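You operate a simulated robot arm through the tools that you are given. There is no shell and no other tool. Be economical: measure what you need, move in short steps, check, and stop when the job is done.

Carry out the task below with a simulated two-armed robot. There is one attempt and no reset: what you move stays moved.

JOB
Hold descender 3 still: shut it, latch it, swing the handle out, lock it again.

The check looks at the end state, three seconds after you hand in, the way a careful person would. Anything else that was tipped, shoved, dropped, spilled or broken makes it a failure.

ROBOT AND FRAMES
Two 6-joint arms with two-finger parallel grippers on one trunk, on a base that drives. Base frame: it is fixed to the floor where the robot stands at the start and does not move with it; the origin is under the middle of the robot, x ahead of it, y to its left, z up. Readings come in m, rad, newtons and seconds.
The left shoulder is at the start at [0.07, 0.166, 1.38], the right one opposite. With the tool pointing down near the work surface each hand reaches from about 0.34 to 0.76 m from the robot's upright axis, wherever it stands, measured 20 degrees to its own side. Places, roughly: catch of the descender two [0.3, 0.7, 0.8]; handle of the descender two [0.3, 0.8, 0.8]; rope bight (33x6x3 cm) [0.5, -0.2, 1.2]; side plate of the descender two [0.4, 0.7, 0.8]. Payload 3.91 kg a hand.
The tool frame of a hand sits at the grasp point between the pads (the TCP): z along the fingers, y along the line on which they close. The tips reach 0.03 m beyond it. The gripper opens to 0.11 m. The fingers are 0.02 m wide and 0.01 m thick; the gripper's body (0.048 by 0.112 m) begins 0.055 m behind the TCP.
Orientation is told as [roll, pitch, yaw] about the base's x, y, z axes, in that order, counted from this pose: with the fingers straight down and closing along the base's y, the tool's x points along the base's -x, its y along +y and its z along -z.

CONTROLS
- The arms move only by the tool step_arm. It takes "left_rows", "right_rows" or both (then of equal length, played together; a hand with none holds still); each is a list of rows, each a list of 7 numbers: the shift along the base's x, y, z in m, then the turn, a rotation vector about the base's x, y, z in degrees, then the opening, from 0 (shut) to 1 (fully open). In form: [[x, y, z, ax, ay, az, fingers], ...]. A call has 1 to 8 rows; each row shifts and turns the commanded pose from where the row before left it. A row lasts 0.2 s, in which the tool goes at most 0.05 m and 0.15 rad; a call with a longer step from one row to the next is refused whole, and so is a gripper value outside its range. Where a pose cannot be reached the arm comes as near as it can. A force on the tool above 40 N (or 10 N above the force at the start of the call, whichever is more), or a blocked arm, ends the call early, and 0.2 s more pass. The fingers move at their own pace (about 0.108 m/s each) and stop on an object; they squeeze with about 36 N. The grip force told is the motor's: it shows also when the fingers shut on nothing. Time passes only in rows, and 0.2 s behind the last, so rows that do not move let the fingers close. The reply holds the time, the measured pose of the TCP, the force on the tool along the base axes, the opening and the grip force, in the units named above and with some noise, with the torque about the TCP (base axes, N m) and any sound that the robot's microphone picked up, and new pictures: "views" is both (left out), scene, wrist or none (wrist: the cameras of the hands that moved).
- Cameras (640 x 400 px; columns grow to the right, rows downward): "scene" is now at [0.1205, 0.0032, 1.576]; the picture's right is [0.06, -1.00, 0.00], its down [-0.85, -0.05, -0.52] and it looks along [0.52, 0.03, -0.85] (base axes); focal length 268 px, centre (320, 200). "left" rides on the left gripper at [0.077, -0.007, -0.114] in its tool frame; the picture's right is [0.09, 1.00, 0.00], its down [-0.80, 0.07, -0.59] and it looks along [-0.59, 0.05, 0.80] (tool axes); focal length 270 px, centre (320, 200). "right" rides on the right gripper at [0.077, 0.007, -0.114] in its tool frame; the picture's right is [-0.09, 1.00, 0.00], its down [-0.80, -0.07, -0.59] and it looks along [-0.59, -0.05, 0.80] (tool axes); focal length 270 px, centre (320, 200). There is no depth. A picture from a camera that has moved, and an enlarged one, comes with that camera's place and axes in the base frame and with its lens.
- slide_trunk(by): slides the trunk up (or, below 0, down) by that many m; the arms and the scene camera ride with it, the base frame stays. It gives what a move gives, with no picture.
- drive_base(legs): drives the robot by 1 to 6 legs, each [ahead, left, turn to the left] in m, m and rad, along the robot's own axes; the way and the turn of a leg run together, so that a leg with both is an arc; at most 1.5 m and 3.142 rad a leg. The arms and the cameras ride along, it lands a little off, and it stops where it bumps. It gives what a move gives, and a new picture of the scene camera.
- turn_head(pan, tilt): turns the head with the scene camera to pan (to the left, within 1.501 rad either way) and tilt (down, from -0.506 to 1.204), counted from straight ahead of the robot. It gives what a move gives, and a new picture of the scene camera.
- close_up(camera, box): a new picture of the part [left, top, right, bottom] of that camera's present view, enlarged. No time passes.
- job_done(): hands the job in; it is judged then, once.

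Work in short steps. Places have to be worked out from the pictures, the camera data and where the tool is seen: move nearer, look again, correct. Check each grasp and each placing, and mend what went wrong. You have 120 turns and 260 pictures in all, those below and enlarged ones among them. Open the grippers and draw the arms clear of the work before you hand the job in, unless the task says otherwise; then end with one line.

The tools are called after "Call:" as name(argument=value, ...) on one line, values as JSON. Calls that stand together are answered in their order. step_arm: Moves the arms, as the interface text tells. Its arguments: {"type":"object","properties":{"left_rows":{"type":"array"},"right_rows":{"type":"array"},"views":{"type":"string","enum":["both","scene","wrist","none"]}},"required":[]} The other tools are called the same way: slide_trunk (by) slides the trunk up or down; drive_base (legs) drives the base; turn_head (pan, tilt) turns the head that bears the scene camera; close_up (camera, box) takes an enlarged picture of a part of a camera's view; job_done () hands the job in.

At the start:

```text
time_s: 0.0
left_eef_pos: [0.6995, 0.0967, 0.9376]
left_tool_rot: [0.0, 0.001, 0.0]
left_ft_force: [0.4, 0.0, -0.3]
left_torque: [0.02, 0.03, 0.03]
left_gripper_width: 0.1099
left_finger_force: 0.1
right_eef_pos: [0.4055, -0.4091, 0.9748]
right_tool_rot: [0.002, -0.001, -0.001]
right_ft_force: [-0.4, -0.1, 0.2]
right_torque: [0.01, 0.03, 0.0]
right_gripper_width: 0.1101
right_finger_force: 0.1
trunk travel left (down, up): [-0.875, 0.065]
robot x, y, heading: [0.0003, 0.0006, 0.0]
head pan, tilt: [0.059, 1.025]
```

scene: 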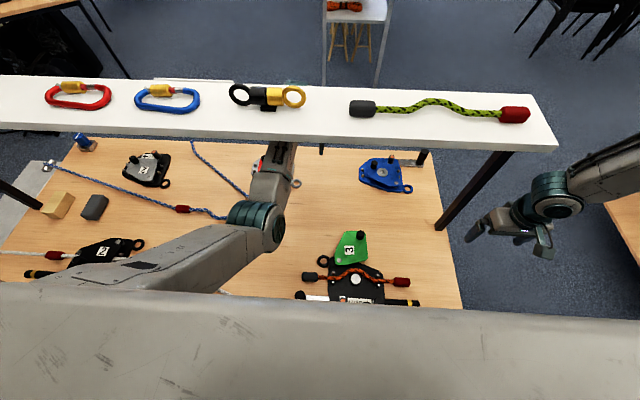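
right: 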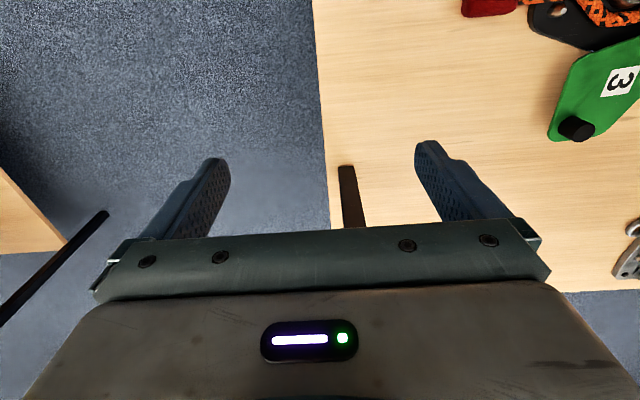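
left: 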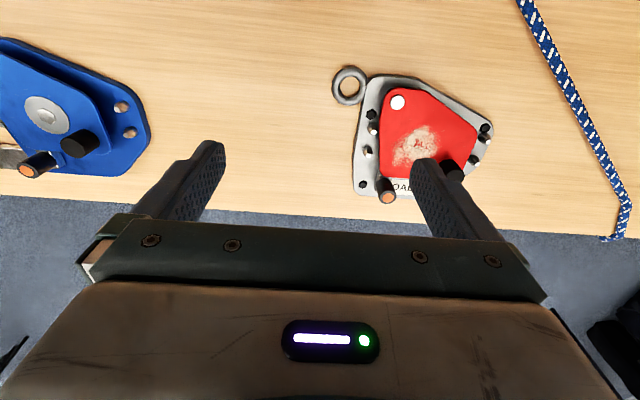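

I see the green descender 3 open near the front of the table with an orange rope in it. I enlarge it to see its parts.

Call:
close_up(camera="scene", box=[280, 220, 440, 320])

Call:
close_up(camera="scene", box=[20, 130, 240, 300])

Call:
close_up(camera="right", box=[440, 0, 640, 300])

```text
4.00 times, centred on (360, 270) of scene
camera zoom: at [0.1205, 0.0032, 1.576], right [0.06, -1.0, 0.0], down [-0.85, -0.05, -0.52], along [0.52, 0.03, -0.85], focal length 1072 px, centre (160, -80)
```

zoom: 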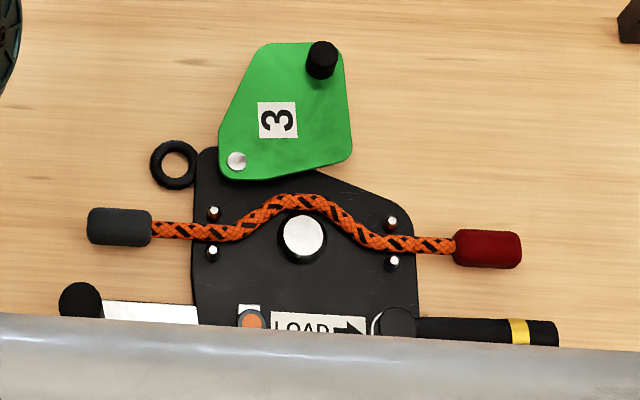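

```text
2.35 times, centred on (130, 215) of scene
camera zoom: at [0.1205, 0.0032, 1.576], right [0.06, -1.0, 0.0], down [-0.85, -0.05, -0.52], along [0.52, 0.03, -0.85], focal length 631 px, centre (767, 165)
```

zoom: 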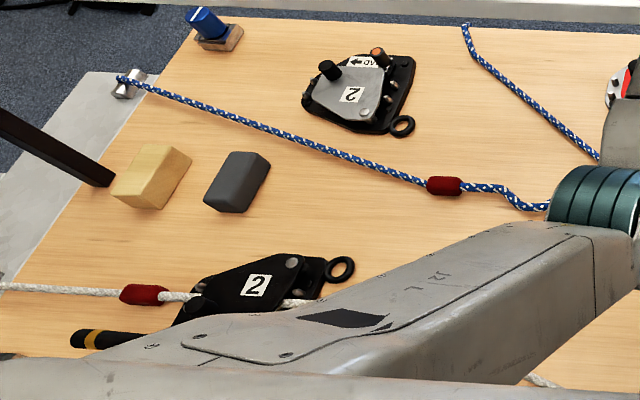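

```text
1.33 times, centred on (540, 150) of right
camera zoom: at [0.3277, -0.4028, 1.0884], right [0.09, 1.0, 0.0], down [0.8, -0.07, 0.59], along [0.59, -0.05, -0.8], focal length 360 px, centre (27, 267)
```

zoom: 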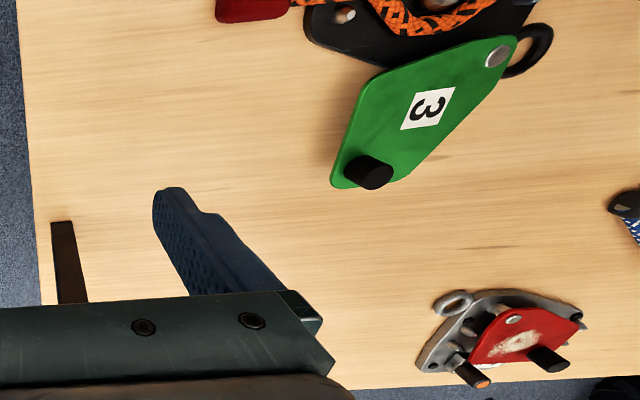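

The descender's lower half (catch, LOAD label, handle) is hidden by my own trunk, and it sits close to me. I back off a little, straight, so that the left arm slides out from under the shelf.

Call:
drive_base(legs=[[-0.22, 0, 0]])

```text
time_s: 1.7
left_eef_pos: [0.4816, 0.0939, 0.9362]
left_tool_rot: [0.0, 0.004, -0.001]
left_ft_force: [-0.2, 0.0, -0.9]
left_torque: [0.01, 0.0, 0.01]
left_gripper_width: 0.1101
left_finger_force: 0.1
right_eef_pos: [0.186, -0.4118, 0.9722]
right_tool_rot: [0.002, 0.002, -0.001]
right_ft_force: [-0.2, 0.9, -0.6]
right_torque: [0.05, 0.01, 0.0]
right_gripper_width: 0.1101
right_finger_force: 0.1
trunk travel left (down, up): [-0.875, 0.065]
robot x, y, heading: [-0.2192, 0.0015, -0.0]
head pan, tilt: [0.059, 1.025]
camera scene: at [-0.0963, 0.0028, 1.5756], right [0.06, -1.0, 0.0], down [-0.85, -0.05, -0.52], along [0.52, 0.03, -0.86], focal length 268 px, centre (320, 200)
```

scene: 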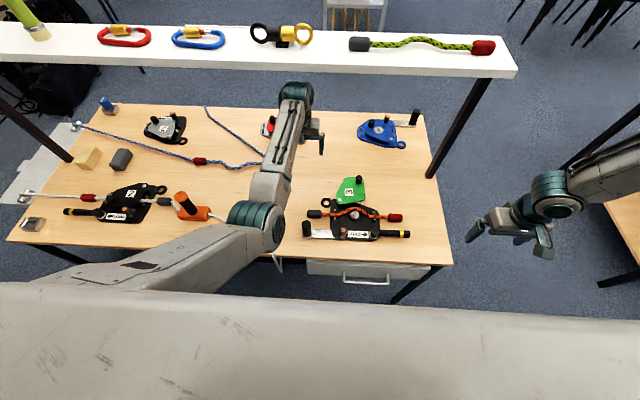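

Everything is visible now. I enlarge descender 3 and descender two.

Call:
close_up(camera="scene", box=[296, 170, 416, 245])

Call:
close_up(camera="scene", box=[60, 170, 220, 270])

Call:
close_up(camera="scene", box=[350, 100, 430, 150])

```text
5.33 times, centred on (356, 208) of scene
camera zoom: at [-0.0963, 0.0028, 1.5756], right [0.06, -1.0, 0.0], down [-0.85, -0.05, -0.52], along [0.52, 0.03, -0.86], focal length 1430 px, centre (128, 160)
```

zoom: 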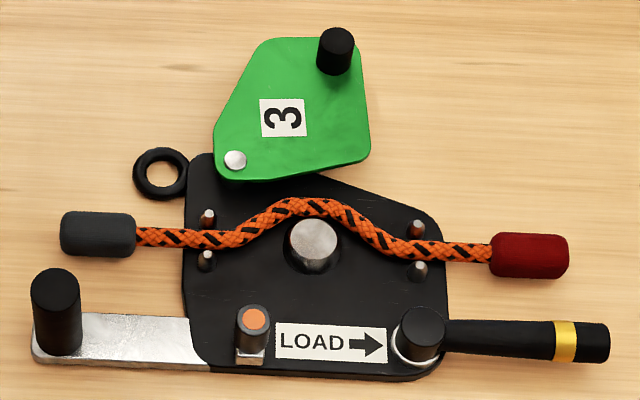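

```text
4.00 times, centred on (140, 220) of scene
camera zoom: at [-0.0963, 0.0028, 1.5756], right [0.06, -1.0, 0.0], down [-0.85, -0.05, -0.52], along [0.52, 0.03, -0.86], focal length 1072 px, centre (1040, 120)
```

zoom: 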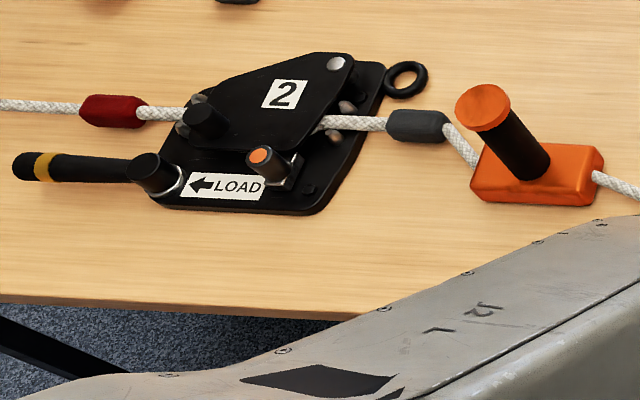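

```text
8.00 times, centred on (390, 125) of scene
camera zoom: at [-0.0963, 0.0028, 1.5756], right [0.06, -1.0, 0.0], down [-0.85, -0.05, -0.52], along [0.52, 0.03, -0.86], focal length 2145 px, centre (-240, 800)
```

zoom: 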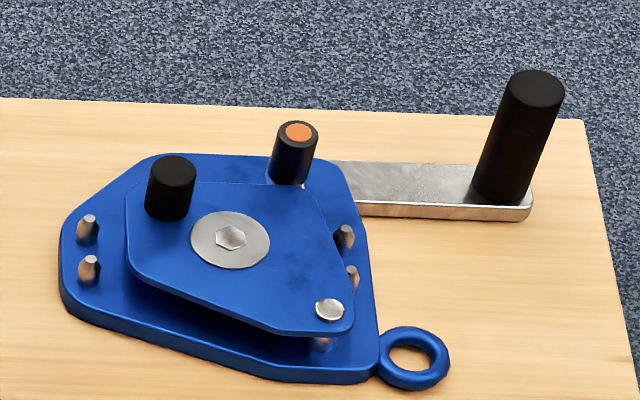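

I bring the right wrist camera above descender 3 for a close view of catch, hub and post (heights are well above everything on the table).

Call:
step_arm(right_rows=[[0.01, 0.045, 0, 0, 0, 0, 1], [0.01, 0.045, 0, 0, 0, 0, 1], [0.02, 0.04, 0, 0, 0, 0, 1], [0.02, 0.04, 0, 0, 0, 0, 1], [0.02, 0.04, 0, 0, 0, 0, 1], [0.02, 0.04, 0, 0, 0, 0, 1], [0.02, 0.04, 0, 0, 0, 0, 1]], views="wrist")

```text
time_s: 3.3
left_eef_pos: [0.4789, 0.0946, 0.9369]
left_tool_rot: [0.001, 0.001, -0.001]
left_ft_force: [0.1, -0.1, 0.5]
left_torque: [0.03, -0.01, -0.03]
left_gripper_width: 0.1095
left_finger_force: 0.0
right_eef_pos: [0.1814, -0.3596, 1.0255]
right_tool_rot: [0.002, 0.001, -0.003]
right_ft_force: [-0.1, 0.7, 0.7]
right_torque: [0.04, 0.0, -0.01]
right_gripper_width: 0.1098
right_finger_force: 0.2
right hand out of reach, approached as far as the arm can: row 1, 2, 3, 4, 5, 6, 7
trunk travel left (down, up): [-0.875, 0.065]
robot x, y, heading: [-0.2207, -0.0009, -0.004]
head pan, tilt: [0.059, 1.025]
camera right: at [0.1041, -0.352, 1.1403], right [0.09, 1.0, 0.0], down [0.8, -0.07, 0.59], along [0.59, -0.05, -0.8], focal length 270 px, centre (320, 200)
```

right: 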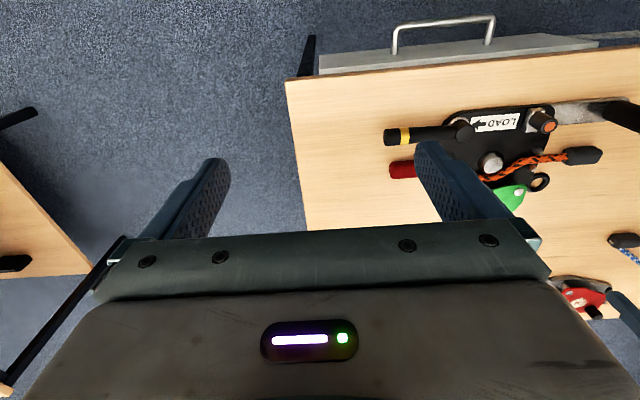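

The arm got stuck as though folded too tight and rose a little. I try going forward first, with views off.

Call:
step_arm(right_rows=[[0.04, 0, -0.02, 0, 0, 0, 1], [0.04, 0, -0.02, 0, 0, 0, 1], [0.04, 0, -0.01, 0, 0, 0, 1]], views="none")

```text
time_s: 4.1
left_eef_pos: [0.4795, 0.094, 0.938]
left_tool_rot: [0.0, 0.0, -0.003]
left_ft_force: [0.6, -0.7, 0.9]
left_torque: [0.01, 0.0, -0.01]
left_gripper_width: 0.11
left_finger_force: 0.1
right_eef_pos: [0.2637, -0.4193, 0.9937]
right_tool_rot: [0.003, 0.001, -0.005]
right_ft_force: [-0.2, 0.4, -0.1]
right_torque: [0.03, 0.0, -0.03]
right_gripper_width: 0.11
right_finger_force: 0.0
right hand out of reach, approached as far as the arm can: row 1, 2, 3
trunk travel left (down, up): [-0.875, 0.065]
robot x, y, heading: [-0.2225, 0.0001, -0.006]
head pan, tilt: [0.059, 1.025]
```

The hand can move forward; now I step left in small rows.

Call:
step_arm(right_rows=[[0.03, 0.03, -0.02, 0, 0, 0, 1], [0.0, 0.04, -0.02, 0, 0, 0, 1], [0.0, 0.04, 0, 0, 0, 0, 1], [0.0, 0.04, 0, 0, 0, 0, 1], [0.0, 0.04, 0, 0, 0, 0, 1], [0.0, 0.04, 0, 0, 0, 0, 1], [0.0, 0.04, 0, 0, 0, 0, 1]], views="wrist")

```text
time_s: 5.7
left_eef_pos: [0.4801, 0.0938, 0.9384]
left_tool_rot: [-0.001, 0.0, -0.001]
left_ft_force: [0.0, -0.3, 0.4]
left_torque: [-0.04, 0.0, -0.01]
left_gripper_width: 0.1097
left_finger_force: 0.1
right_eef_pos: [0.1734, -0.3569, 1.0208]
right_tool_rot: [0.002, -0.001, -0.002]
right_ft_force: [-0.6, 0.6, 0.0]
right_torque: [0.02, -0.02, 0.03]
right_gripper_width: 0.1101
right_finger_force: 0.1
right hand out of reach, approached as far as the arm can: row 1, 2, 3, 4, 5, 6, 7
trunk travel left (down, up): [-0.875, 0.065]
robot x, y, heading: [-0.2201, 0.0019, -0.011]
head pan, tilt: [0.059, 1.025]
camera right: at [0.0959, -0.3493, 1.1362], right [0.09, 1.0, 0.0], down [0.8, -0.07, 0.59], along [0.59, -0.05, -0.8], focal length 270 px, centre (320, 200)
```

right: 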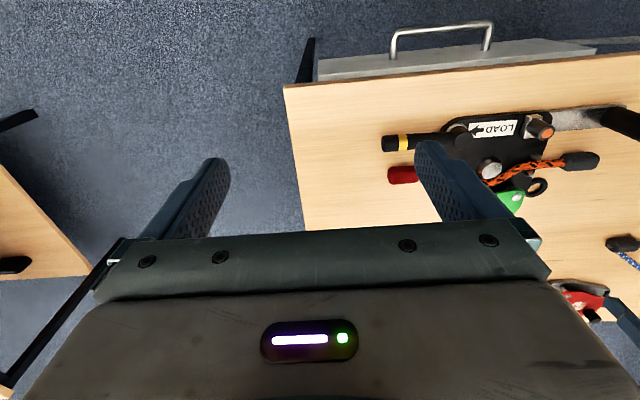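

At this height the folded arm is near its inner limit; nearer to the table it has more room. I raise the trunk and then lower and extend the right hand.

Call:
slide_trunk(by=0.06)

Call:
step_arm(right_rows=[[0.03, -0.02, -0.03, 0, 0, 0, 1], [0.03, -0.01, -0.03, 0, 0, 0, 1], [0.02, 0, -0.04, 0, 0, 0, 1], [0.02, 0, -0.04, 0, 0, 0, 1]], views="scene")

```text
time_s: 6.7
left_eef_pos: [0.4691, 0.0942, 0.9705]
left_tool_rot: [0.0, 0.047, -0.007]
left_ft_force: [-0.5, 0.5, -0.1]
left_torque: [0.02, 0.0, 0.01]
left_gripper_width: 0.1101
left_finger_force: 0.1
right_eef_pos: [0.1788, -0.3569, 1.0774]
right_tool_rot: [0.002, 0.008, -0.001]
right_ft_force: [-0.3, 0.8, 1.0]
right_torque: [-0.01, -0.01, 0.02]
right_gripper_width: 0.1099
right_finger_force: 0.1
trunk travel left (down, up): [-0.935, 0.005]
robot x, y, heading: [-0.2216, -0.0004, 0.001]
head pan, tilt: [0.059, 1.025]
```

```text
time_s: 7.7
left_eef_pos: [0.4694, 0.0944, 0.9704]
left_tool_rot: [0.001, 0.051, -0.006]
left_ft_force: [-0.4, -0.7, -0.1]
left_torque: [0.01, 0.0, -0.01]
left_gripper_width: 0.1103
left_finger_force: 0.0
right_eef_pos: [0.2482, -0.4167, 1.0156]
right_tool_rot: [0.003, 0.006, -0.002]
right_ft_force: [0.3, -0.4, -0.5]
right_torque: [0.0, 0.01, 0.0]
right_gripper_width: 0.1099
right_finger_force: 0.0
right hand out of reach, approached as far as the arm can: row 1, 2, 3, 4
trunk travel left (down, up): [-0.935, 0.005]
robot x, y, heading: [-0.2214, 0.0014, -0.002]
head pan, tilt: [0.059, 1.025]
camera scene: at [-0.0913, 0.0046, 1.635], right [0.06, -1.0, 0.0], down [-0.86, -0.05, -0.51], along [0.51, 0.03, -0.86], focal length 268 px, centre (320, 200)
```

scene: 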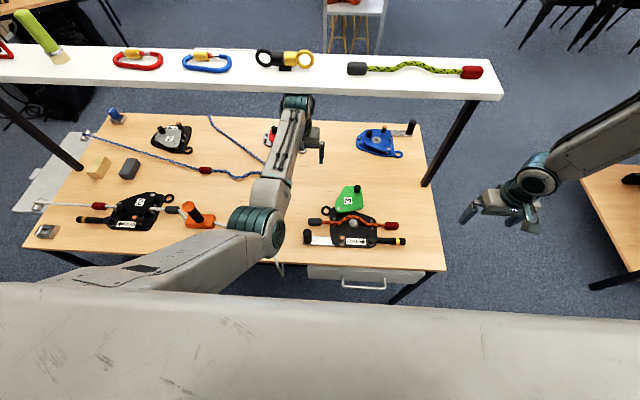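

The left hand rose less than the trunk and tilted, so its wrist has probably met the shelf edge. I lower the trunk back at once and check.

Call:
slide_trunk(by=-0.06)

Call:
close_up(camera="scene", box=[220, 30, 400, 150])

```text
time_s: 8.7
left_eef_pos: [0.4807, 0.094, 0.9395]
left_tool_rot: [0.002, 0.002, -0.001]
left_ft_force: [0.3, -0.2, -0.2]
left_torque: [0.02, 0.01, -0.03]
left_gripper_width: 0.11
left_finger_force: 0.1
right_eef_pos: [0.2432, -0.4177, 0.9579]
right_tool_rot: [0.004, 0.0, -0.001]
right_ft_force: [0.2, -0.3, 1.1]
right_torque: [0.03, 0.0, -0.01]
right_gripper_width: 0.1102
right_finger_force: 0.1
trunk travel left (down, up): [-0.875, 0.065]
robot x, y, heading: [-0.2216, -0.0019, -0.006]
head pan, tilt: [0.059, 1.025]
```

```text
3.33 times, centred on (310, 90) of scene
camera zoom: at [-0.0994, 0.0033, 1.5763], right [0.06, -1.0, 0.0], down [-0.85, -0.05, -0.52], along [0.52, 0.03, -0.85], focal length 894 px, centre (353, 567)
```

zoom: 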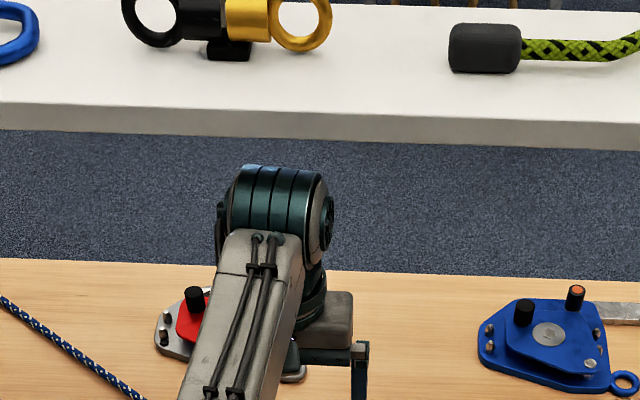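

Left arm is free again and the shelf is undisturbed. Now I test where the right arm's limit is: outward and down.

Call:
step_arm(right_rows=[[0.0, -0.04, -0.02, 0, 0, 0, 1], [0.03, 0.0, -0.03, 0, 0, 0, 1], [0.03, 0.0, -0.03, 0, 0, 0, 1]], views="scene")

```text
time_s: 9.5
left_eef_pos: [0.4788, 0.0953, 0.9383]
left_tool_rot: [-0.001, 0.0, 0.0]
left_ft_force: [-0.3, 0.9, 0.1]
left_torque: [0.0, 0.02, -0.04]
left_gripper_width: 0.11
left_finger_force: 0.1
right_eef_pos: [0.2659, -0.4621, 0.9607]
right_tool_rot: [0.002, 0.0, 0.0]
right_ft_force: [0.1, -0.4, 0.3]
right_torque: [0.0, 0.05, -0.03]
right_gripper_width: 0.1101
right_finger_force: 0.1
right hand out of reach, approached as far as the arm can: row 1, 2, 3
trunk travel left (down, up): [-0.875, 0.065]
robot x, y, heading: [-0.2189, 0.0006, -0.001]
head pan, tilt: [0.059, 1.025]
camera scene: at [-0.0998, 0.0058, 1.576], right [0.06, -1.0, 0.0], down [-0.85, -0.05, -0.52], along [0.52, 0.03, -0.85], focal length 268 px, centre (320, 200)
```

scene: 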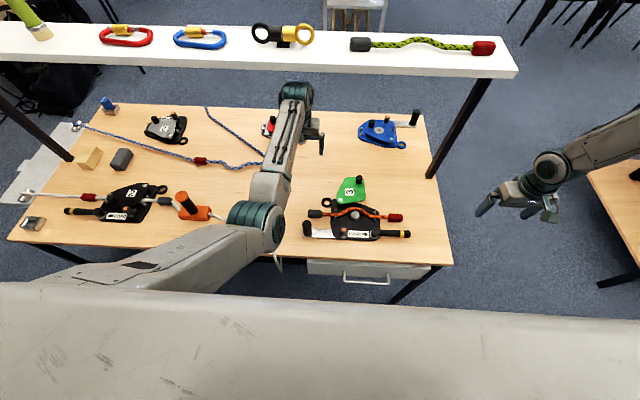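

Still limited. I look at the right arm's posture to understand why.

Call:
turn_head(pan=-0.9, tilt=0.7)

```text
time_s: 10.7
left_eef_pos: [0.4798, 0.0941, 0.9378]
left_tool_rot: [0.0, 0.001, -0.002]
left_ft_force: [-0.4, 0.2, 0.9]
left_torque: [-0.03, 0.0, 0.01]
left_gripper_width: 0.1099
left_finger_force: 0.1
right_eef_pos: [0.2678, -0.463, 0.9596]
right_tool_rot: [0.003, -0.001, -0.001]
right_ft_force: [-0.2, 0.2, 0.2]
right_torque: [-0.01, -0.01, 0.0]
right_gripper_width: 0.1098
right_finger_force: 0.1
trunk travel left (down, up): [-0.875, 0.065]
robot x, y, heading: [-0.2256, 0.001, -0.004]
head pan, tilt: [-0.901, 0.7]
camera scene: at [-0.1158, -0.0671, 1.601], right [-0.78, -0.62, 0.0], down [-0.4, 0.51, -0.76], along [0.47, -0.6, -0.64], focal length 268 px, centre (320, 200)
```

scene: 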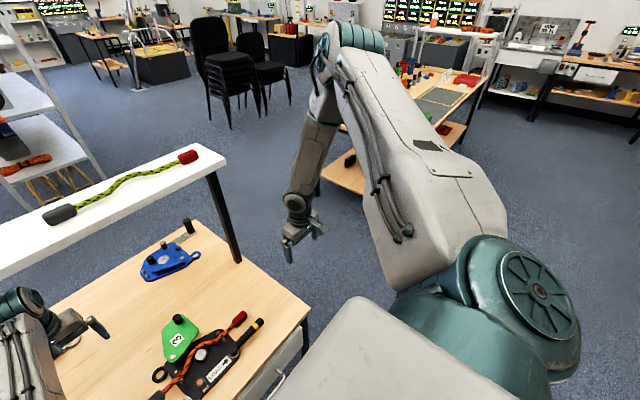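

The arm itself has nothing in its way; perhaps a wrist joint is at its end. I test a yaw that follows the shoulder's inward turn.

Call:
step_arm(right_rows=[[0.0, 0.0, 0, 0, 0, 8, 1], [0.0, 0.03, 0, 0, 0, 8, 1], [0.0, 0.03, 0, 0, 0, 8, 1]], views="none")

```text
time_s: 11.5
left_eef_pos: [0.4794, 0.0932, 0.9372]
left_tool_rot: [-0.001, 0.0, 0.0]
left_ft_force: [-0.1, -0.4, 0.0]
left_torque: [0.04, -0.01, 0.01]
left_gripper_width: 0.11
left_finger_force: 0.0
right_eef_pos: [0.2549, -0.4251, 0.9602]
right_tool_rot: [0.005, -0.002, 0.419]
right_ft_force: [-0.6, -0.5, 0.2]
right_torque: [0.0, 0.01, 0.04]
right_gripper_width: 0.1101
right_finger_force: 0.1
right hand out of reach, approached as far as the arm can: row 3
trunk travel left (down, up): [-0.875, 0.065]
robot x, y, heading: [-0.2192, 0.0003, -0.007]
head pan, tilt: [-0.901, 0.7]
```

The yaw works but the inward limit persists. I test small single moves separately: a pure descent, then a radial extension.

Call:
step_arm(right_rows=[[0.0, -0.03, 0, 0, 0, -8, 1], [0.0, 0.0, -0.03, 0, 0, -8, 1], [0.0, 0.0, -0.03, 0, 0, -8, 1]], views="none")

Call:
step_arm(right_rows=[[0.04, -0.02, 0, 0, 0, 0, 1], [0.04, -0.02, 0, 0, 0, 0, 1], [0.04, -0.02, 0, 0, 0, 0, 1]], views="none")

```text
time_s: 12.3
left_eef_pos: [0.478, 0.0944, 0.9378]
left_tool_rot: [-0.001, 0.001, -0.002]
left_ft_force: [-0.5, 0.6, -0.3]
left_torque: [0.0, -0.01, 0.01]
left_gripper_width: 0.1103
left_finger_force: 0.0
right_eef_pos: [0.2387, -0.4597, 0.9521]
right_tool_rot: [0.003, -0.001, -0.004]
right_ft_force: [-1.1, -0.2, -0.5]
right_torque: [-0.01, 0.02, 0.0]
right_gripper_width: 0.11
right_finger_force: 0.0
right hand out of reach, approached as far as the arm can: row 2, 3
trunk travel left (down, up): [-0.875, 0.065]
robot x, y, heading: [-0.2211, 0.0035, -0.003]
head pan, tilt: [-0.901, 0.7]
```

```text
time_s: 13.1
left_eef_pos: [0.4788, 0.0924, 0.9372]
left_tool_rot: [-0.001, 0.001, -0.002]
left_ft_force: [0.5, -0.1, 0.0]
left_torque: [-0.01, 0.01, -0.01]
left_gripper_width: 0.1102
left_finger_force: 0.1
right_eef_pos: [0.3404, -0.5208, 0.9937]
right_tool_rot: [0.004, 0.0, -0.002]
right_ft_force: [-0.9, 0.1, 0.3]
right_torque: [-0.02, 0.0, -0.01]
right_gripper_width: 0.1101
right_finger_force: 0.1
right hand out of reach, approached as far as the arm can: row 1, 2, 3
trunk travel left (down, up): [-0.875, 0.065]
robot x, y, heading: [-0.2226, 0.0012, -0.004]
head pan, tilt: [-0.901, 0.7]
```

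The limits look like a joint end in this posture. I compare with the left arm's posture by looking at it.

Call:
turn_head(pan=0.7, tilt=0.7)

Call:
turn_head(pan=-0.7, tilt=0.4)

```text
time_s: 14.8
left_eef_pos: [0.4794, 0.0944, 0.9368]
left_tool_rot: [0.0, -0.001, -0.001]
left_ft_force: [0.6, -0.5, -0.1]
left_torque: [-0.01, -0.03, 0.02]
left_gripper_width: 0.1101
left_finger_force: 0.0
right_eef_pos: [0.3397, -0.5204, 0.9941]
right_tool_rot: [0.003, 0.0, -0.002]
right_ft_force: [0.3, -0.4, -1.0]
right_torque: [-0.01, -0.01, 0.02]
right_gripper_width: 0.11
right_finger_force: 0.1
trunk travel left (down, up): [-0.875, 0.065]
robot x, y, heading: [-0.2249, -0.0026, -0.003]
head pan, tilt: [0.7, 0.7]
camera scene: at [-0.1033, 0.0537, 1.601], right [0.64, -0.77, 0.0], down [-0.49, -0.41, -0.76], along [0.59, 0.49, -0.64], focal length 268 px, centre (320, 200)
```

scene: 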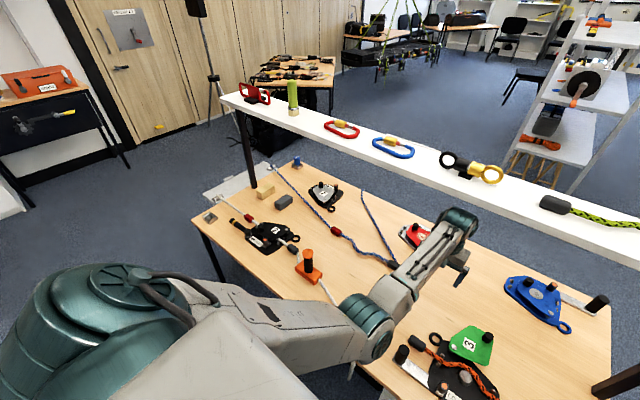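

```text
time_s: 16.3
left_eef_pos: [0.4795, 0.094, 0.9374]
left_tool_rot: [0.0, 0.001, 0.0]
left_ft_force: [0.4, 0.0, -0.6]
left_torque: [0.01, 0.02, 0.0]
left_gripper_width: 0.1098
left_finger_force: 0.1
right_eef_pos: [0.3401, -0.5196, 0.9933]
right_tool_rot: [0.003, -0.001, -0.001]
right_ft_force: [-1.4, 0.6, -0.1]
right_torque: [-0.01, 0.01, -0.03]
right_gripper_width: 0.1102
right_finger_force: 0.1
trunk travel left (down, up): [-0.875, 0.065]
robot x, y, heading: [-0.2233, 0.0005, -0.002]
head pan, tilt: [-0.7, 0.4]
camera scene: at [-0.0977, -0.0606, 1.6279], right [-0.65, -0.76, 0.0], down [-0.3, 0.25, -0.92], along [0.7, -0.59, -0.39], focal length 268 px, centre (320, 200)
```

scene: 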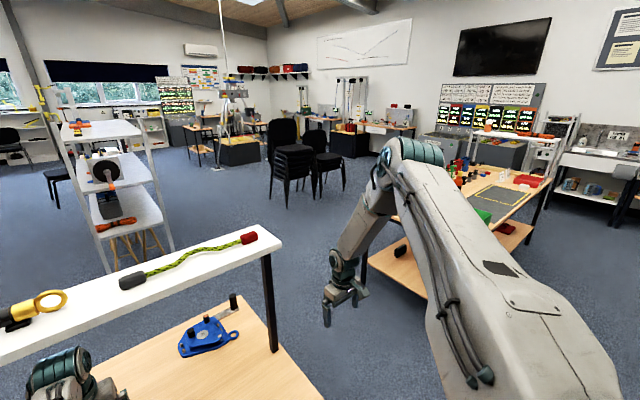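

The left arm works with its elbow low, while the right has its elbow high and its shoulder joints seem at an end. I test a larger sideways swing and descent away from the table.

Call:
step_arm(right_rows=[[-0.04, -0.02, 0, 0, 0, 0, 1], [-0.04, -0.02, 0, 0, 0, 0, 1], [-0.03, -0.03, -0.01, 0, 0, 0, 1], [0, 0, -0.03, 0, 0, 0, 1], [0, 0, -0.03, 0, 0, 0, 1]], views="scene")

```text
time_s: 17.5
left_eef_pos: [0.48, 0.094, 0.9373]
left_tool_rot: [0.0, 0.001, -0.002]
left_ft_force: [-0.4, -0.3, 0.5]
left_torque: [0.0, 0.02, 0.01]
left_gripper_width: 0.11
left_finger_force: 0.1
right_eef_pos: [0.2269, -0.5887, 0.9387]
right_tool_rot: [0.003, -0.002, -0.002]
right_ft_force: [-0.7, -0.7, 0.4]
right_torque: [0.02, 0.02, -0.01]
right_gripper_width: 0.1101
right_finger_force: 0.1
right hand out of reach, approached as far as the arm can: row 5
trunk travel left (down, up): [-0.875, 0.065]
robot x, y, heading: [-0.22, 0.0018, -0.002]
head pan, tilt: [-0.7, 0.4]
camera scene: at [-0.0966, -0.0606, 1.6278], right [-0.65, -0.76, 0.0], down [-0.3, 0.25, -0.92], along [0.7, -0.6, -0.39], focal length 268 px, centre (320, 200)
```

scene: 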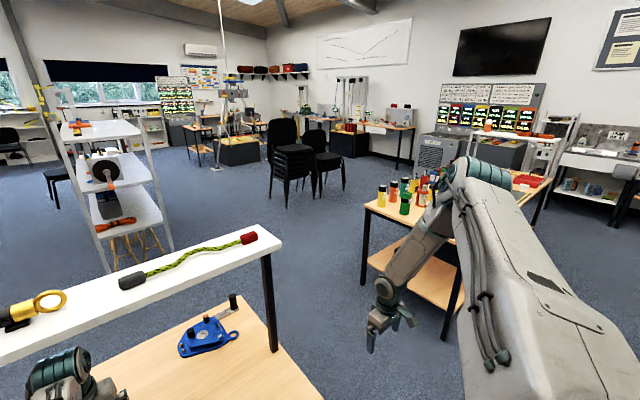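

Further out the hand could go lower. I continue outward and down beside the table (free floor there), and then will try to swing in low.

Call:
step_arm(right_rows=[[-0.03, -0.02, 0, 0, 0, 0, 1], [-0.03, -0.02, -0.02, 0, 0, 0, 1], [-0.03, 0, -0.03, 0, 0, 0, 1], [0, 0, -0.04, 0, 0, 0, 1], [0, 0, -0.04, 0, 0, 0, 1]], views="none")

```text
time_s: 18.7
left_eef_pos: [0.4785, 0.0936, 0.9374]
left_tool_rot: [0.001, 0.0, -0.001]
left_ft_force: [-0.6, -0.2, -0.5]
left_torque: [-0.01, -0.01, 0.0]
left_gripper_width: 0.1099
left_finger_force: 0.2
right_eef_pos: [0.0978, -0.6293, 0.8844]
right_tool_rot: [0.006, -0.002, -0.003]
right_ft_force: [0.3, 0.2, -0.2]
right_torque: [0.04, -0.01, 0.01]
right_gripper_width: 0.1099
right_finger_force: 0.0
right hand out of reach, approached as far as the arm can: row 3, 4, 5
trunk travel left (down, up): [-0.875, 0.065]
robot x, y, heading: [-0.2206, 0.0001, -0.006]
head pan, tilt: [-0.7, 0.4]
```

Points reached now all lie about 0.72 m from the shoulder. I test whether a tilt of the tool frees the arm (wrist limit), with small moves.

Call:
step_arm(right_rows=[[0, 0, 0, 0, -8, 0, 1], [0, 0, 0, 0, -8, 0, 1], [0, 0, -0.03, 0, -8, 0, 1], [0, 0, -0.03, 0, 0, 0, 1]], views="scene")

```text
time_s: 19.7
left_eef_pos: [0.4774, 0.0929, 0.939]
left_tool_rot: [0.001, -0.003, -0.002]
left_ft_force: [0.5, 0.0, -0.2]
left_torque: [0.01, -0.01, 0.0]
left_gripper_width: 0.1102
left_finger_force: 0.0
right_eef_pos: [0.0884, -0.6177, 0.8663]
right_tool_rot: [0.006, -0.422, -0.004]
right_ft_force: [-0.4, -0.1, -0.8]
right_torque: [0.03, -0.01, -0.03]
right_gripper_width: 0.1101
right_finger_force: 0.1
right hand out of reach, approached as far as the arm can: row 2, 3, 4
trunk travel left (down, up): [-0.875, 0.065]
robot x, y, heading: [-0.2241, -0.0002, -0.0]
head pan, tilt: [-0.7, 0.4]
camera scene: at [-0.1017, -0.0619, 1.6282], right [-0.65, -0.76, 0.0], down [-0.29, 0.25, -0.92], along [0.7, -0.6, -0.39], focal length 268 px, centre (320, 200)
```

scene: 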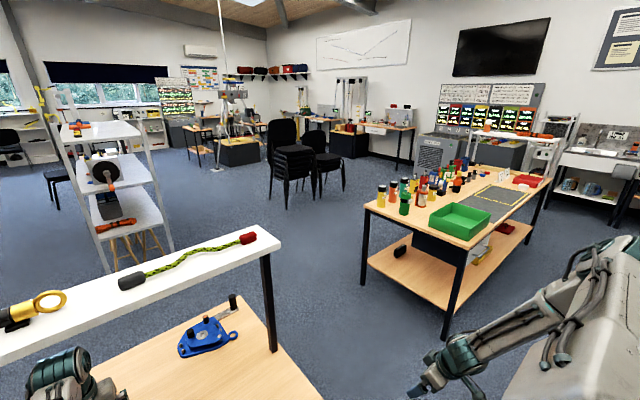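

The posture changed: the elbow is lower now. I go lower here, and take the tilt back, then see if I can swing in.

Call:
step_arm(right_rows=[[0.03, 0.03, 0, 0, 8, 0, 1], [0.03, 0.03, 0, 0, 8, 0, 1], [0.03, 0.03, 0, 0, 8, 0, 1]], views="scene")

```text
time_s: 20.5
left_eef_pos: [0.4799, 0.0946, 0.9357]
left_tool_rot: [-0.003, 0.003, -0.004]
left_ft_force: [0.7, -1.0, -0.2]
left_torque: [-0.06, 0.05, 0.03]
left_gripper_width: 0.1099
left_finger_force: 0.0
right_eef_pos: [0.1624, -0.531, 0.9177]
right_tool_rot: [0.001, 0.003, 0.001]
right_ft_force: [0.9, 0.1, 0.8]
right_torque: [0.01, 0.01, 0.0]
right_gripper_width: 0.11
right_finger_force: 0.0
right hand out of reach, approached as far as the arm can: row 1, 2, 3
trunk travel left (down, up): [-0.875, 0.065]
robot x, y, heading: [-0.2167, -0.0054, -0.003]
head pan, tilt: [-0.7, 0.4]
camera scene: at [-0.096, -0.058, 1.6278], right [-0.65, -0.76, 0.0], down [-0.3, 0.25, -0.92], along [0.7, -0.6, -0.39], focal length 268 px, centre (320, 200)
```

scene: 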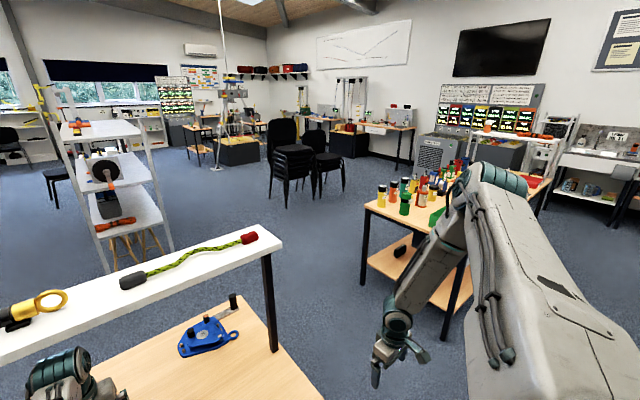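

Tilting the tool let the elbow drop to the natural posture that the left arm has; untilting too near the body flipped it back. I tilt again and keep the tilt while moving forward.

Call:
step_arm(right_rows=[[-0.03, -0.03, -0.02, 0, -8, 0, 1], [-0.03, -0.03, -0.02, 0, -8, 0, 1], [0, 0, 0, 0, -8, 0, 1], [0, 0, 0, 0, -8, 0, 1], [0, 0, 0, 0, -8, 0, 1]], views="none")

Call:
step_arm(right_rows=[[0.03, 0.03, 0, 0, 0, 0, 1], [0.03, 0.03, 0, 0, 0, 0, 1], [0.03, 0.03, 0, 0, 0, 0, 1]], views="scene")

```text
time_s: 21.7
left_eef_pos: [0.4771, 0.0921, 0.9405]
left_tool_rot: [0.0, -0.003, -0.003]
left_ft_force: [-0.9, 0.0, 0.6]
left_torque: [0.03, -0.04, 0.03]
left_gripper_width: 0.1101
left_finger_force: 0.1
right_eef_pos: [0.0988, -0.5893, 0.8724]
right_tool_rot: [0.009, -0.702, -0.008]
right_ft_force: [-0.2, -0.4, 0.2]
right_torque: [0.03, 0.01, 0.01]
right_gripper_width: 0.1101
right_finger_force: 0.1
right hand out of reach, approached as far as the arm can: row 3
trunk travel left (down, up): [-0.875, 0.065]
robot x, y, heading: [-0.2217, 0.0007, -0.005]
head pan, tilt: [-0.7, 0.4]
```

```text
time_s: 22.5
left_eef_pos: [0.4801, 0.0943, 0.9379]
left_tool_rot: [-0.002, 0.002, -0.002]
left_ft_force: [-0.4, 0.5, 0.2]
left_torque: [-0.02, 0.03, -0.01]
left_gripper_width: 0.1101
left_finger_force: 0.1
right_eef_pos: [0.1921, -0.4991, 0.8739]
right_tool_rot: [0.004, -0.697, -0.002]
right_ft_force: [-0.5, 0.2, 0.1]
right_torque: [-0.01, 0.01, 0.0]
right_gripper_width: 0.1099
right_finger_force: 0.1
trunk travel left (down, up): [-0.875, 0.065]
robot x, y, heading: [-0.2199, -0.0002, -0.004]
head pan, tilt: [-0.7, 0.4]
camera scene: at [-0.0957, -0.0592, 1.6278], right [-0.65, -0.76, 0.0], down [-0.3, 0.25, -0.92], along [0.7, -0.6, -0.39], focal length 268 px, centre (320, 200)
```

scene: 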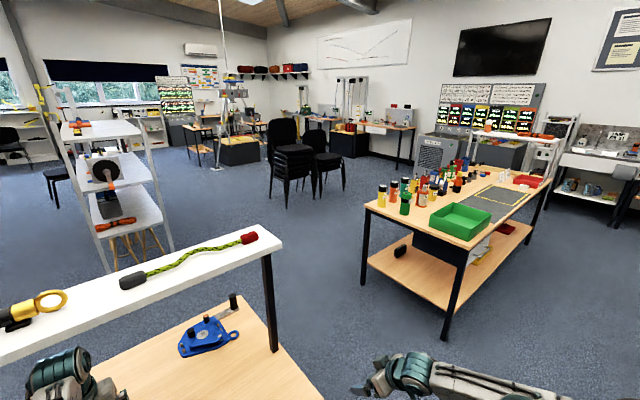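

Excellent: free movement now with the elbow low. I continue inward over the table with the tilt, then begin untilting.

Call:
step_arm(right_rows=[[0.03, 0.03, 0.01, 0, 0, 0, 1], [0.03, 0.03, 0.02, 0, 0, 0, 1], [0.03, 0.03, 0.01, 0, 0, 0, 1], [0.03, 0.03, 0.0, 0, 8, 0, 1], [0.01, 0.03, 0.0, 0, 8, 0, 1], [0, 0.03, 0.0, 0, 8, 0, 1], [0, 0, 0.0, 0, 8, 0, 1], [0, 0, 0.0, 0, 8, 0, 1]], views="none")

Call:
turn_head(pan=-0.15, tilt=0.95)

```text
time_s: 24.3
left_eef_pos: [0.4793, 0.0934, 0.9365]
left_tool_rot: [0.0, 0.003, -0.001]
left_ft_force: [0.1, 0.2, 1.0]
left_torque: [0.01, -0.02, -0.03]
left_gripper_width: 0.1097
left_finger_force: 0.0
right_eef_pos: [0.3232, -0.319, 0.912]
right_tool_rot: [0.003, 0.004, -0.002]
right_ft_force: [-1.1, -0.4, 0.7]
right_torque: [0.01, 0.02, -0.01]
right_gripper_width: 0.11
right_finger_force: 0.1
trunk travel left (down, up): [-0.875, 0.065]
robot x, y, heading: [-0.2199, 0.0028, -0.006]
head pan, tilt: [-0.7, 0.4]
```

```text
time_s: 25.3
left_eef_pos: [0.4789, 0.0944, 0.9375]
left_tool_rot: [0.0, -0.002, -0.003]
left_ft_force: [-0.3, -0.1, 0.0]
left_torque: [0.0, 0.05, 0.03]
left_gripper_width: 0.1099
left_finger_force: 0.1
right_eef_pos: [0.3218, -0.319, 0.9123]
right_tool_rot: [0.004, -0.001, -0.002]
right_ft_force: [-0.1, 0.6, 0.7]
right_torque: [0.01, -0.01, 0.0]
right_gripper_width: 0.11
right_finger_force: 0.1
trunk travel left (down, up): [-0.875, 0.065]
robot x, y, heading: [-0.2177, -0.001, -0.005]
head pan, tilt: [-0.15, 0.949]
camera scene: at [-0.0968, -0.0121, 1.5813], right [-0.15, -0.99, 0.0], down [-0.8, 0.12, -0.58], along [0.58, -0.09, -0.81], focal length 268 px, centre (320, 200)
```

scene: 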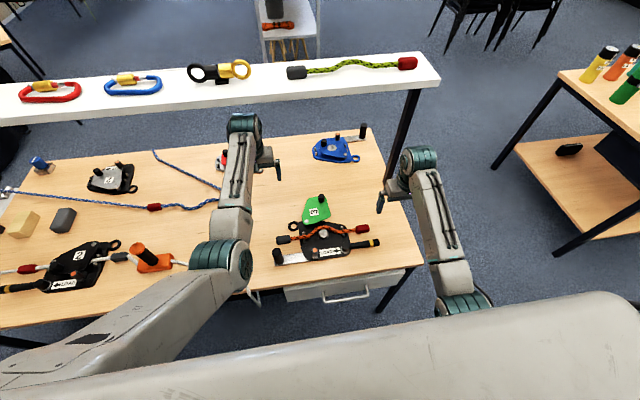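

The right arm now has the good posture. I bring its camera over descender 3.

Call:
step_arm(right_rows=[[0.0, 0.04, 0.02, 0, 0, 0, 1], [0.0, 0.04, 0.02, 0, 0, 0, 1], [0.0, 0.04, 0.0, 0, 0, 0, 1], [0.0, 0.04, 0.0, 0, 0, 0, 1], [0.0, 0.03, 0.0, 0, 0, 0, 1]], views="wrist")

```text
time_s: 26.7
left_eef_pos: [0.4794, 0.0927, 0.9382]
left_tool_rot: [0.002, 0.001, -0.003]
left_ft_force: [0.4, -0.4, 0.3]
left_torque: [-0.01, -0.03, 0.02]
left_gripper_width: 0.1103
left_finger_force: 0.0
right_eef_pos: [0.3297, -0.1587, 0.9406]
right_tool_rot: [-0.047, -0.001, -0.018]
right_ft_force: [0.1, 0.2, 0.1]
right_torque: [0.0, 0.01, 0.0]
right_gripper_width: 0.11
right_finger_force: 0.0
right hand out of reach, approached as far as the arm can: row 2
trunk travel left (down, up): [-0.875, 0.065]
robot x, y, heading: [-0.2247, -0.0039, -0.007]
head pan, tilt: [-0.15, 0.949]
stopped in row 5 (right hand): the arm was blocked; the commanded pose is now the measured one
camera right: at [0.2528, -0.1447, 1.054], right [0.11, 0.99, -0.05], down [0.8, -0.06, 0.6], along [0.59, -0.1, -0.8], focal length 270 px, centre (320, 200)
```

right: 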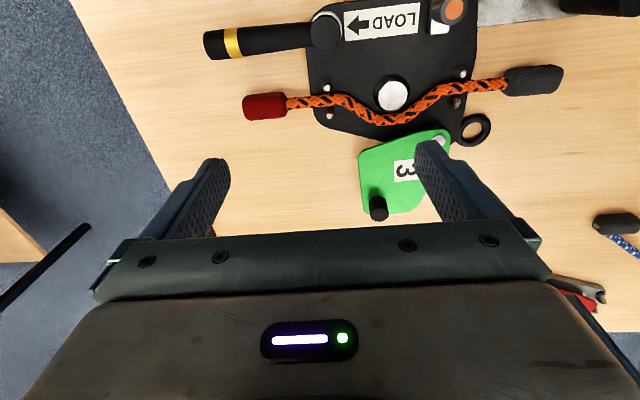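

The right arm touched something, likely the left arm; I back off a little and enlarge the good view.

Call:
close_up(camera="right", box=[190, 0, 390, 125])

Call:
close_up(camera="right", box=[360, 0, 560, 125])

Call:
close_up(camera="scene", box=[150, 100, 480, 306])

```text
3.20 times, centred on (290, 62) of right
camera zoom: at [0.2528, -0.1447, 1.054], right [0.11, 0.99, -0.05], down [0.8, -0.06, 0.6], along [0.59, -0.1, -0.8], focal length 865 px, centre (416, 640)
```

zoom: 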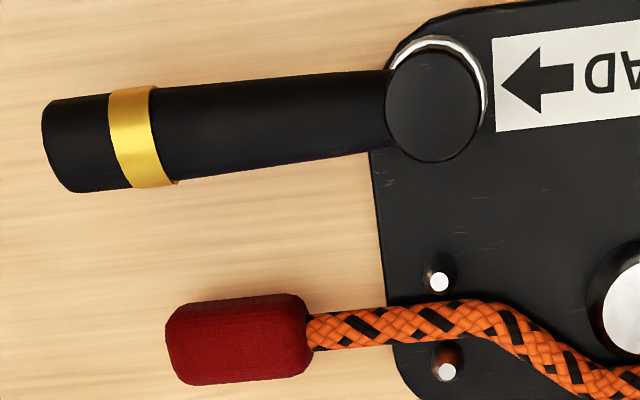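

```text
3.20 times, centred on (460, 62) of right
camera zoom: at [0.2528, -0.1447, 1.054], right [0.11, 0.99, -0.05], down [0.8, -0.06, 0.6], along [0.59, -0.1, -0.8], focal length 865 px, centre (-128, 640)
```

zoom: 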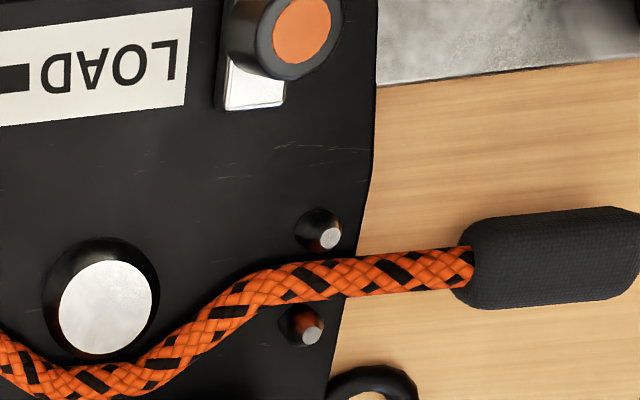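

```text
1.94 times, centred on (315, 203) of scene
camera zoom: at [-0.0964, -0.0137, 1.5812], right [-0.15, -0.99, 0.0], down [-0.8, 0.12, -0.58], along [0.57, -0.09, -0.81], focal length 520 px, centre (330, 194)
```

zoom: 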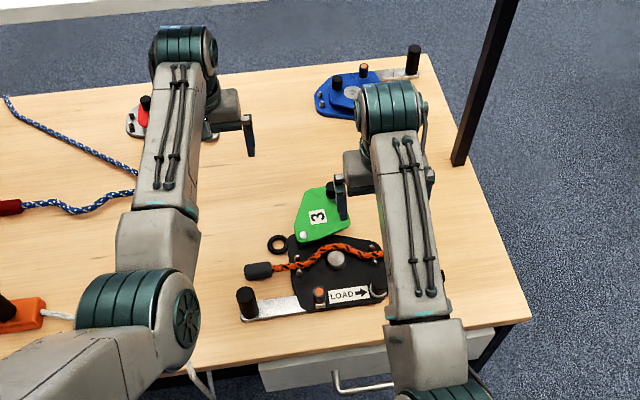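

Useful views. To learn how a latched catch looks, I take the left camera to descender two (already shut), passing high above the table; meanwhile the right hand moves back a little.

Call:
step_arm(left_rows=[[-0.02, 0.045, 0.01, 0, 0, 0, 1], [-0.02, 0.045, 0.01, 0, 0, 0, 1], [-0.02, 0.045, 0, 0, 0, 0, 1], [-0.02, 0.045, 0, 0, 0, 0, 1], [-0.02, 0.045, 0, 0, 0, 0, 1], [-0.02, 0.045, 0, 0, 0, 0, 1], [-0.02, 0.045, 0, 0, 0, 0, 1], [0.0, 0.045, 0, 0, 0, 0, 1]], right_rows=[[0, -0.02, 0, 0, 0, 0, 1], [0, -0.01, 0, 0, 0, 0, 1], [0, 0, 0, 0, 0, 0, 1], [0, 0, 0, 0, 0, 0, 1], [0, 0, 0, 0, 0, 0, 1], [0, 0, 0, 0, 0, 0, 1], [0, 0, 0, 0, 0, 0, 1], [0, 0, 0, 0, 0, 0, 1]], views="none")

Call:
step_arm(left_rows=[[0, 0.045, 0, 0, 0, 0, 1], [0, 0.045, 0, 0, 0, 0, 1], [0, 0.045, 0, 0, 0, 0, 1]], views="wrist")

```text
refused: row 1 steps farther than a row can; nothing moved
```

```text
time_s: 27.5
left_eef_pos: [0.4796, 0.2278, 0.9377]
left_tool_rot: [-0.003, 0.0, -0.003]
left_ft_force: [0.1, 0.9, 0.3]
left_torque: [0.02, 0.0, -0.01]
left_gripper_width: 0.11
left_finger_force: 0.0
right_eef_pos: [0.3298, -0.156, 0.9413]
right_tool_rot: [-0.05, -0.002, -0.019]
right_ft_force: [0.7, -0.2, 0.0]
right_torque: [-0.02, 0.01, -0.04]
right_gripper_width: 0.1101
right_finger_force: 0.1
trunk travel left (down, up): [-0.875, 0.065]
robot x, y, heading: [-0.2232, 0.0021, -0.005]
head pan, tilt: [-0.15, 0.949]
camera left: at [0.4044, 0.2205, 1.0519], right [-0.09, 1.0, 0.0], down [0.8, 0.07, 0.59], along [0.59, 0.05, -0.8], focal length 270 px, centre (320, 200)
```

left: 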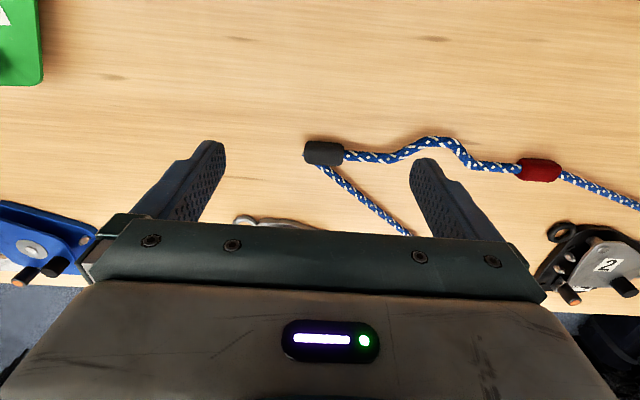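

The left arm moves freely; I continue with slightly shorter steps toward descender two.

Call:
step_arm(left_rows=[[-0.022, 0.042, 0.01, 0, 0, 0, 1], [-0.022, 0.042, 0.01, 0, 0, 0, 1], [-0.022, 0.042, 0, 0, 0, 0, 1], [-0.022, 0.042, 0, 0, 0, 0, 1], [-0.022, 0.042, 0, 0, 0, 0, 1], [-0.022, 0.042, 0, 0, 0, 0, 1], [-0.02, 0.042, 0, 0, 0, 0, 1], [-0.01, 0.045, 0, 0, 0, 0, 1]], right_rows=[[0, -0.02, 0, 0, 0, 0, 1], [0, -0.01, 0, 0, 0, 0, 1], [0, 0, 0, 0, 0, 0, 1], [0, 0, 0, 0, 0, 0, 1], [0, 0, 0, 0, 0, 0, 1], [0, 0, 0, 0, 0, 0, 1], [0, 0, 0, 0, 0, 0, 1], [0, 0, 0, 0, 0, 0, 1]], views="wrist")

```text
time_s: 29.3
left_eef_pos: [0.3189, 0.5661, 0.9587]
left_tool_rot: [-0.002, 0.0, -0.003]
left_ft_force: [0.1, -0.2, 0.1]
left_torque: [0.0, -0.02, -0.02]
left_gripper_width: 0.1102
left_finger_force: 0.1
right_eef_pos: [0.329, -0.1847, 0.9414]
right_tool_rot: [-0.046, -0.005, -0.017]
right_ft_force: [-0.5, 0.2, 0.0]
right_torque: [0.0, 0.0, 0.0]
right_gripper_width: 0.11
right_finger_force: 0.0
trunk travel left (down, up): [-0.875, 0.065]
robot x, y, heading: [-0.2211, -0.0013, -0.004]
head pan, tilt: [-0.15, 0.949]
camera right: at [0.2515, -0.1706, 1.0556], right [0.11, 0.99, -0.05], down [0.8, -0.06, 0.6], along [0.59, -0.1, -0.8], focal length 270 px, centre (320, 200)
camera left: at [0.2417, 0.5587, 1.0731], right [-0.09, 1.0, 0.0], down [0.8, 0.07, 0.59], along [0.59, 0.05, -0.8], focal length 270 px, centre (320, 200)
```

right: 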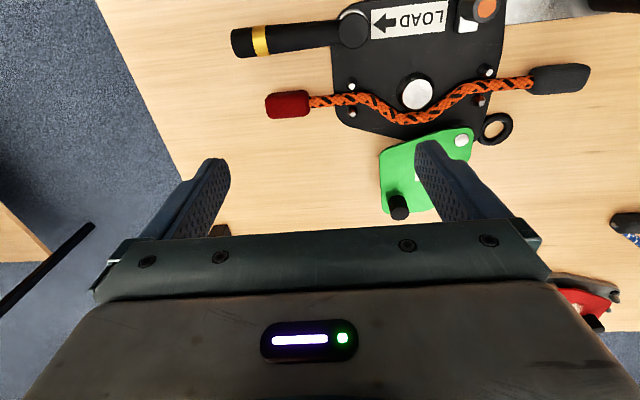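
left: 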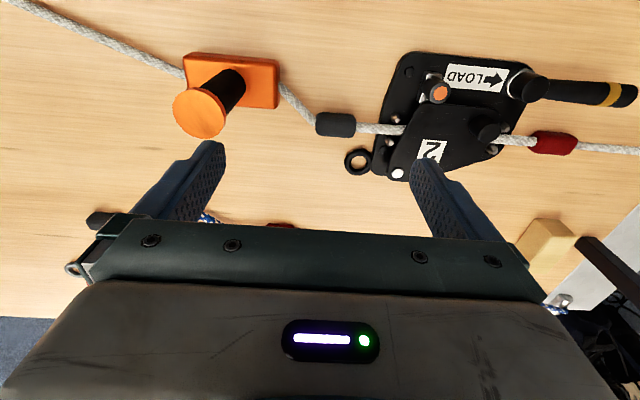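

Call:
close_up(camera="left", box=[370, 40, 530, 140])

Call:
close_up(camera="right", box=[320, 0, 520, 125])

```text
4.00 times, centred on (450, 90) of left
camera zoom: at [0.2417, 0.5587, 1.0731], right [-0.09, 1.0, 0.0], down [0.8, 0.07, 0.59], along [0.59, 0.05, -0.8], focal length 1081 px, centre (-200, 640)
```

zoom: 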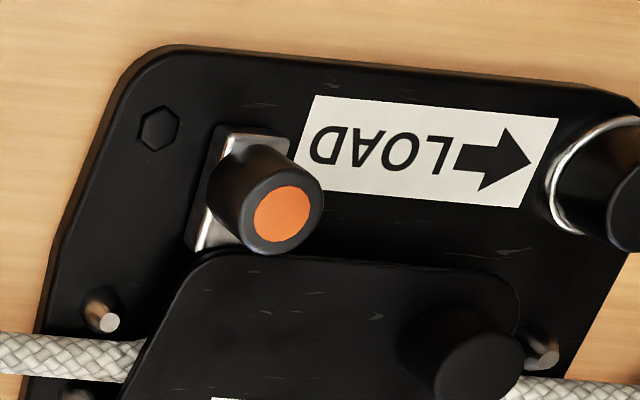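

```text
3.20 times, centred on (420, 62) of right
camera zoom: at [0.2515, -0.1706, 1.0556], right [0.11, 0.99, -0.05], down [0.8, -0.06, 0.6], along [0.59, -0.1, -0.8], focal length 865 px, centre (0, 640)
```

zoom: 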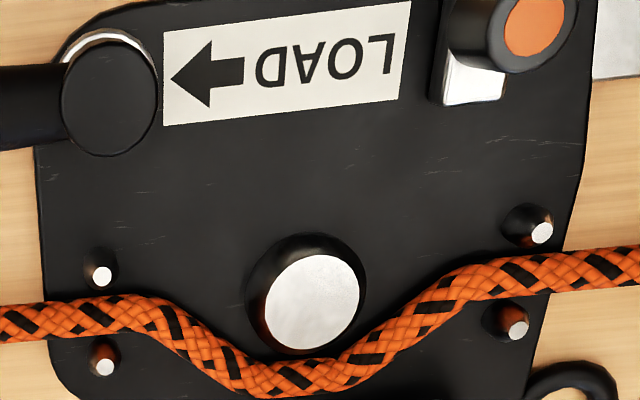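

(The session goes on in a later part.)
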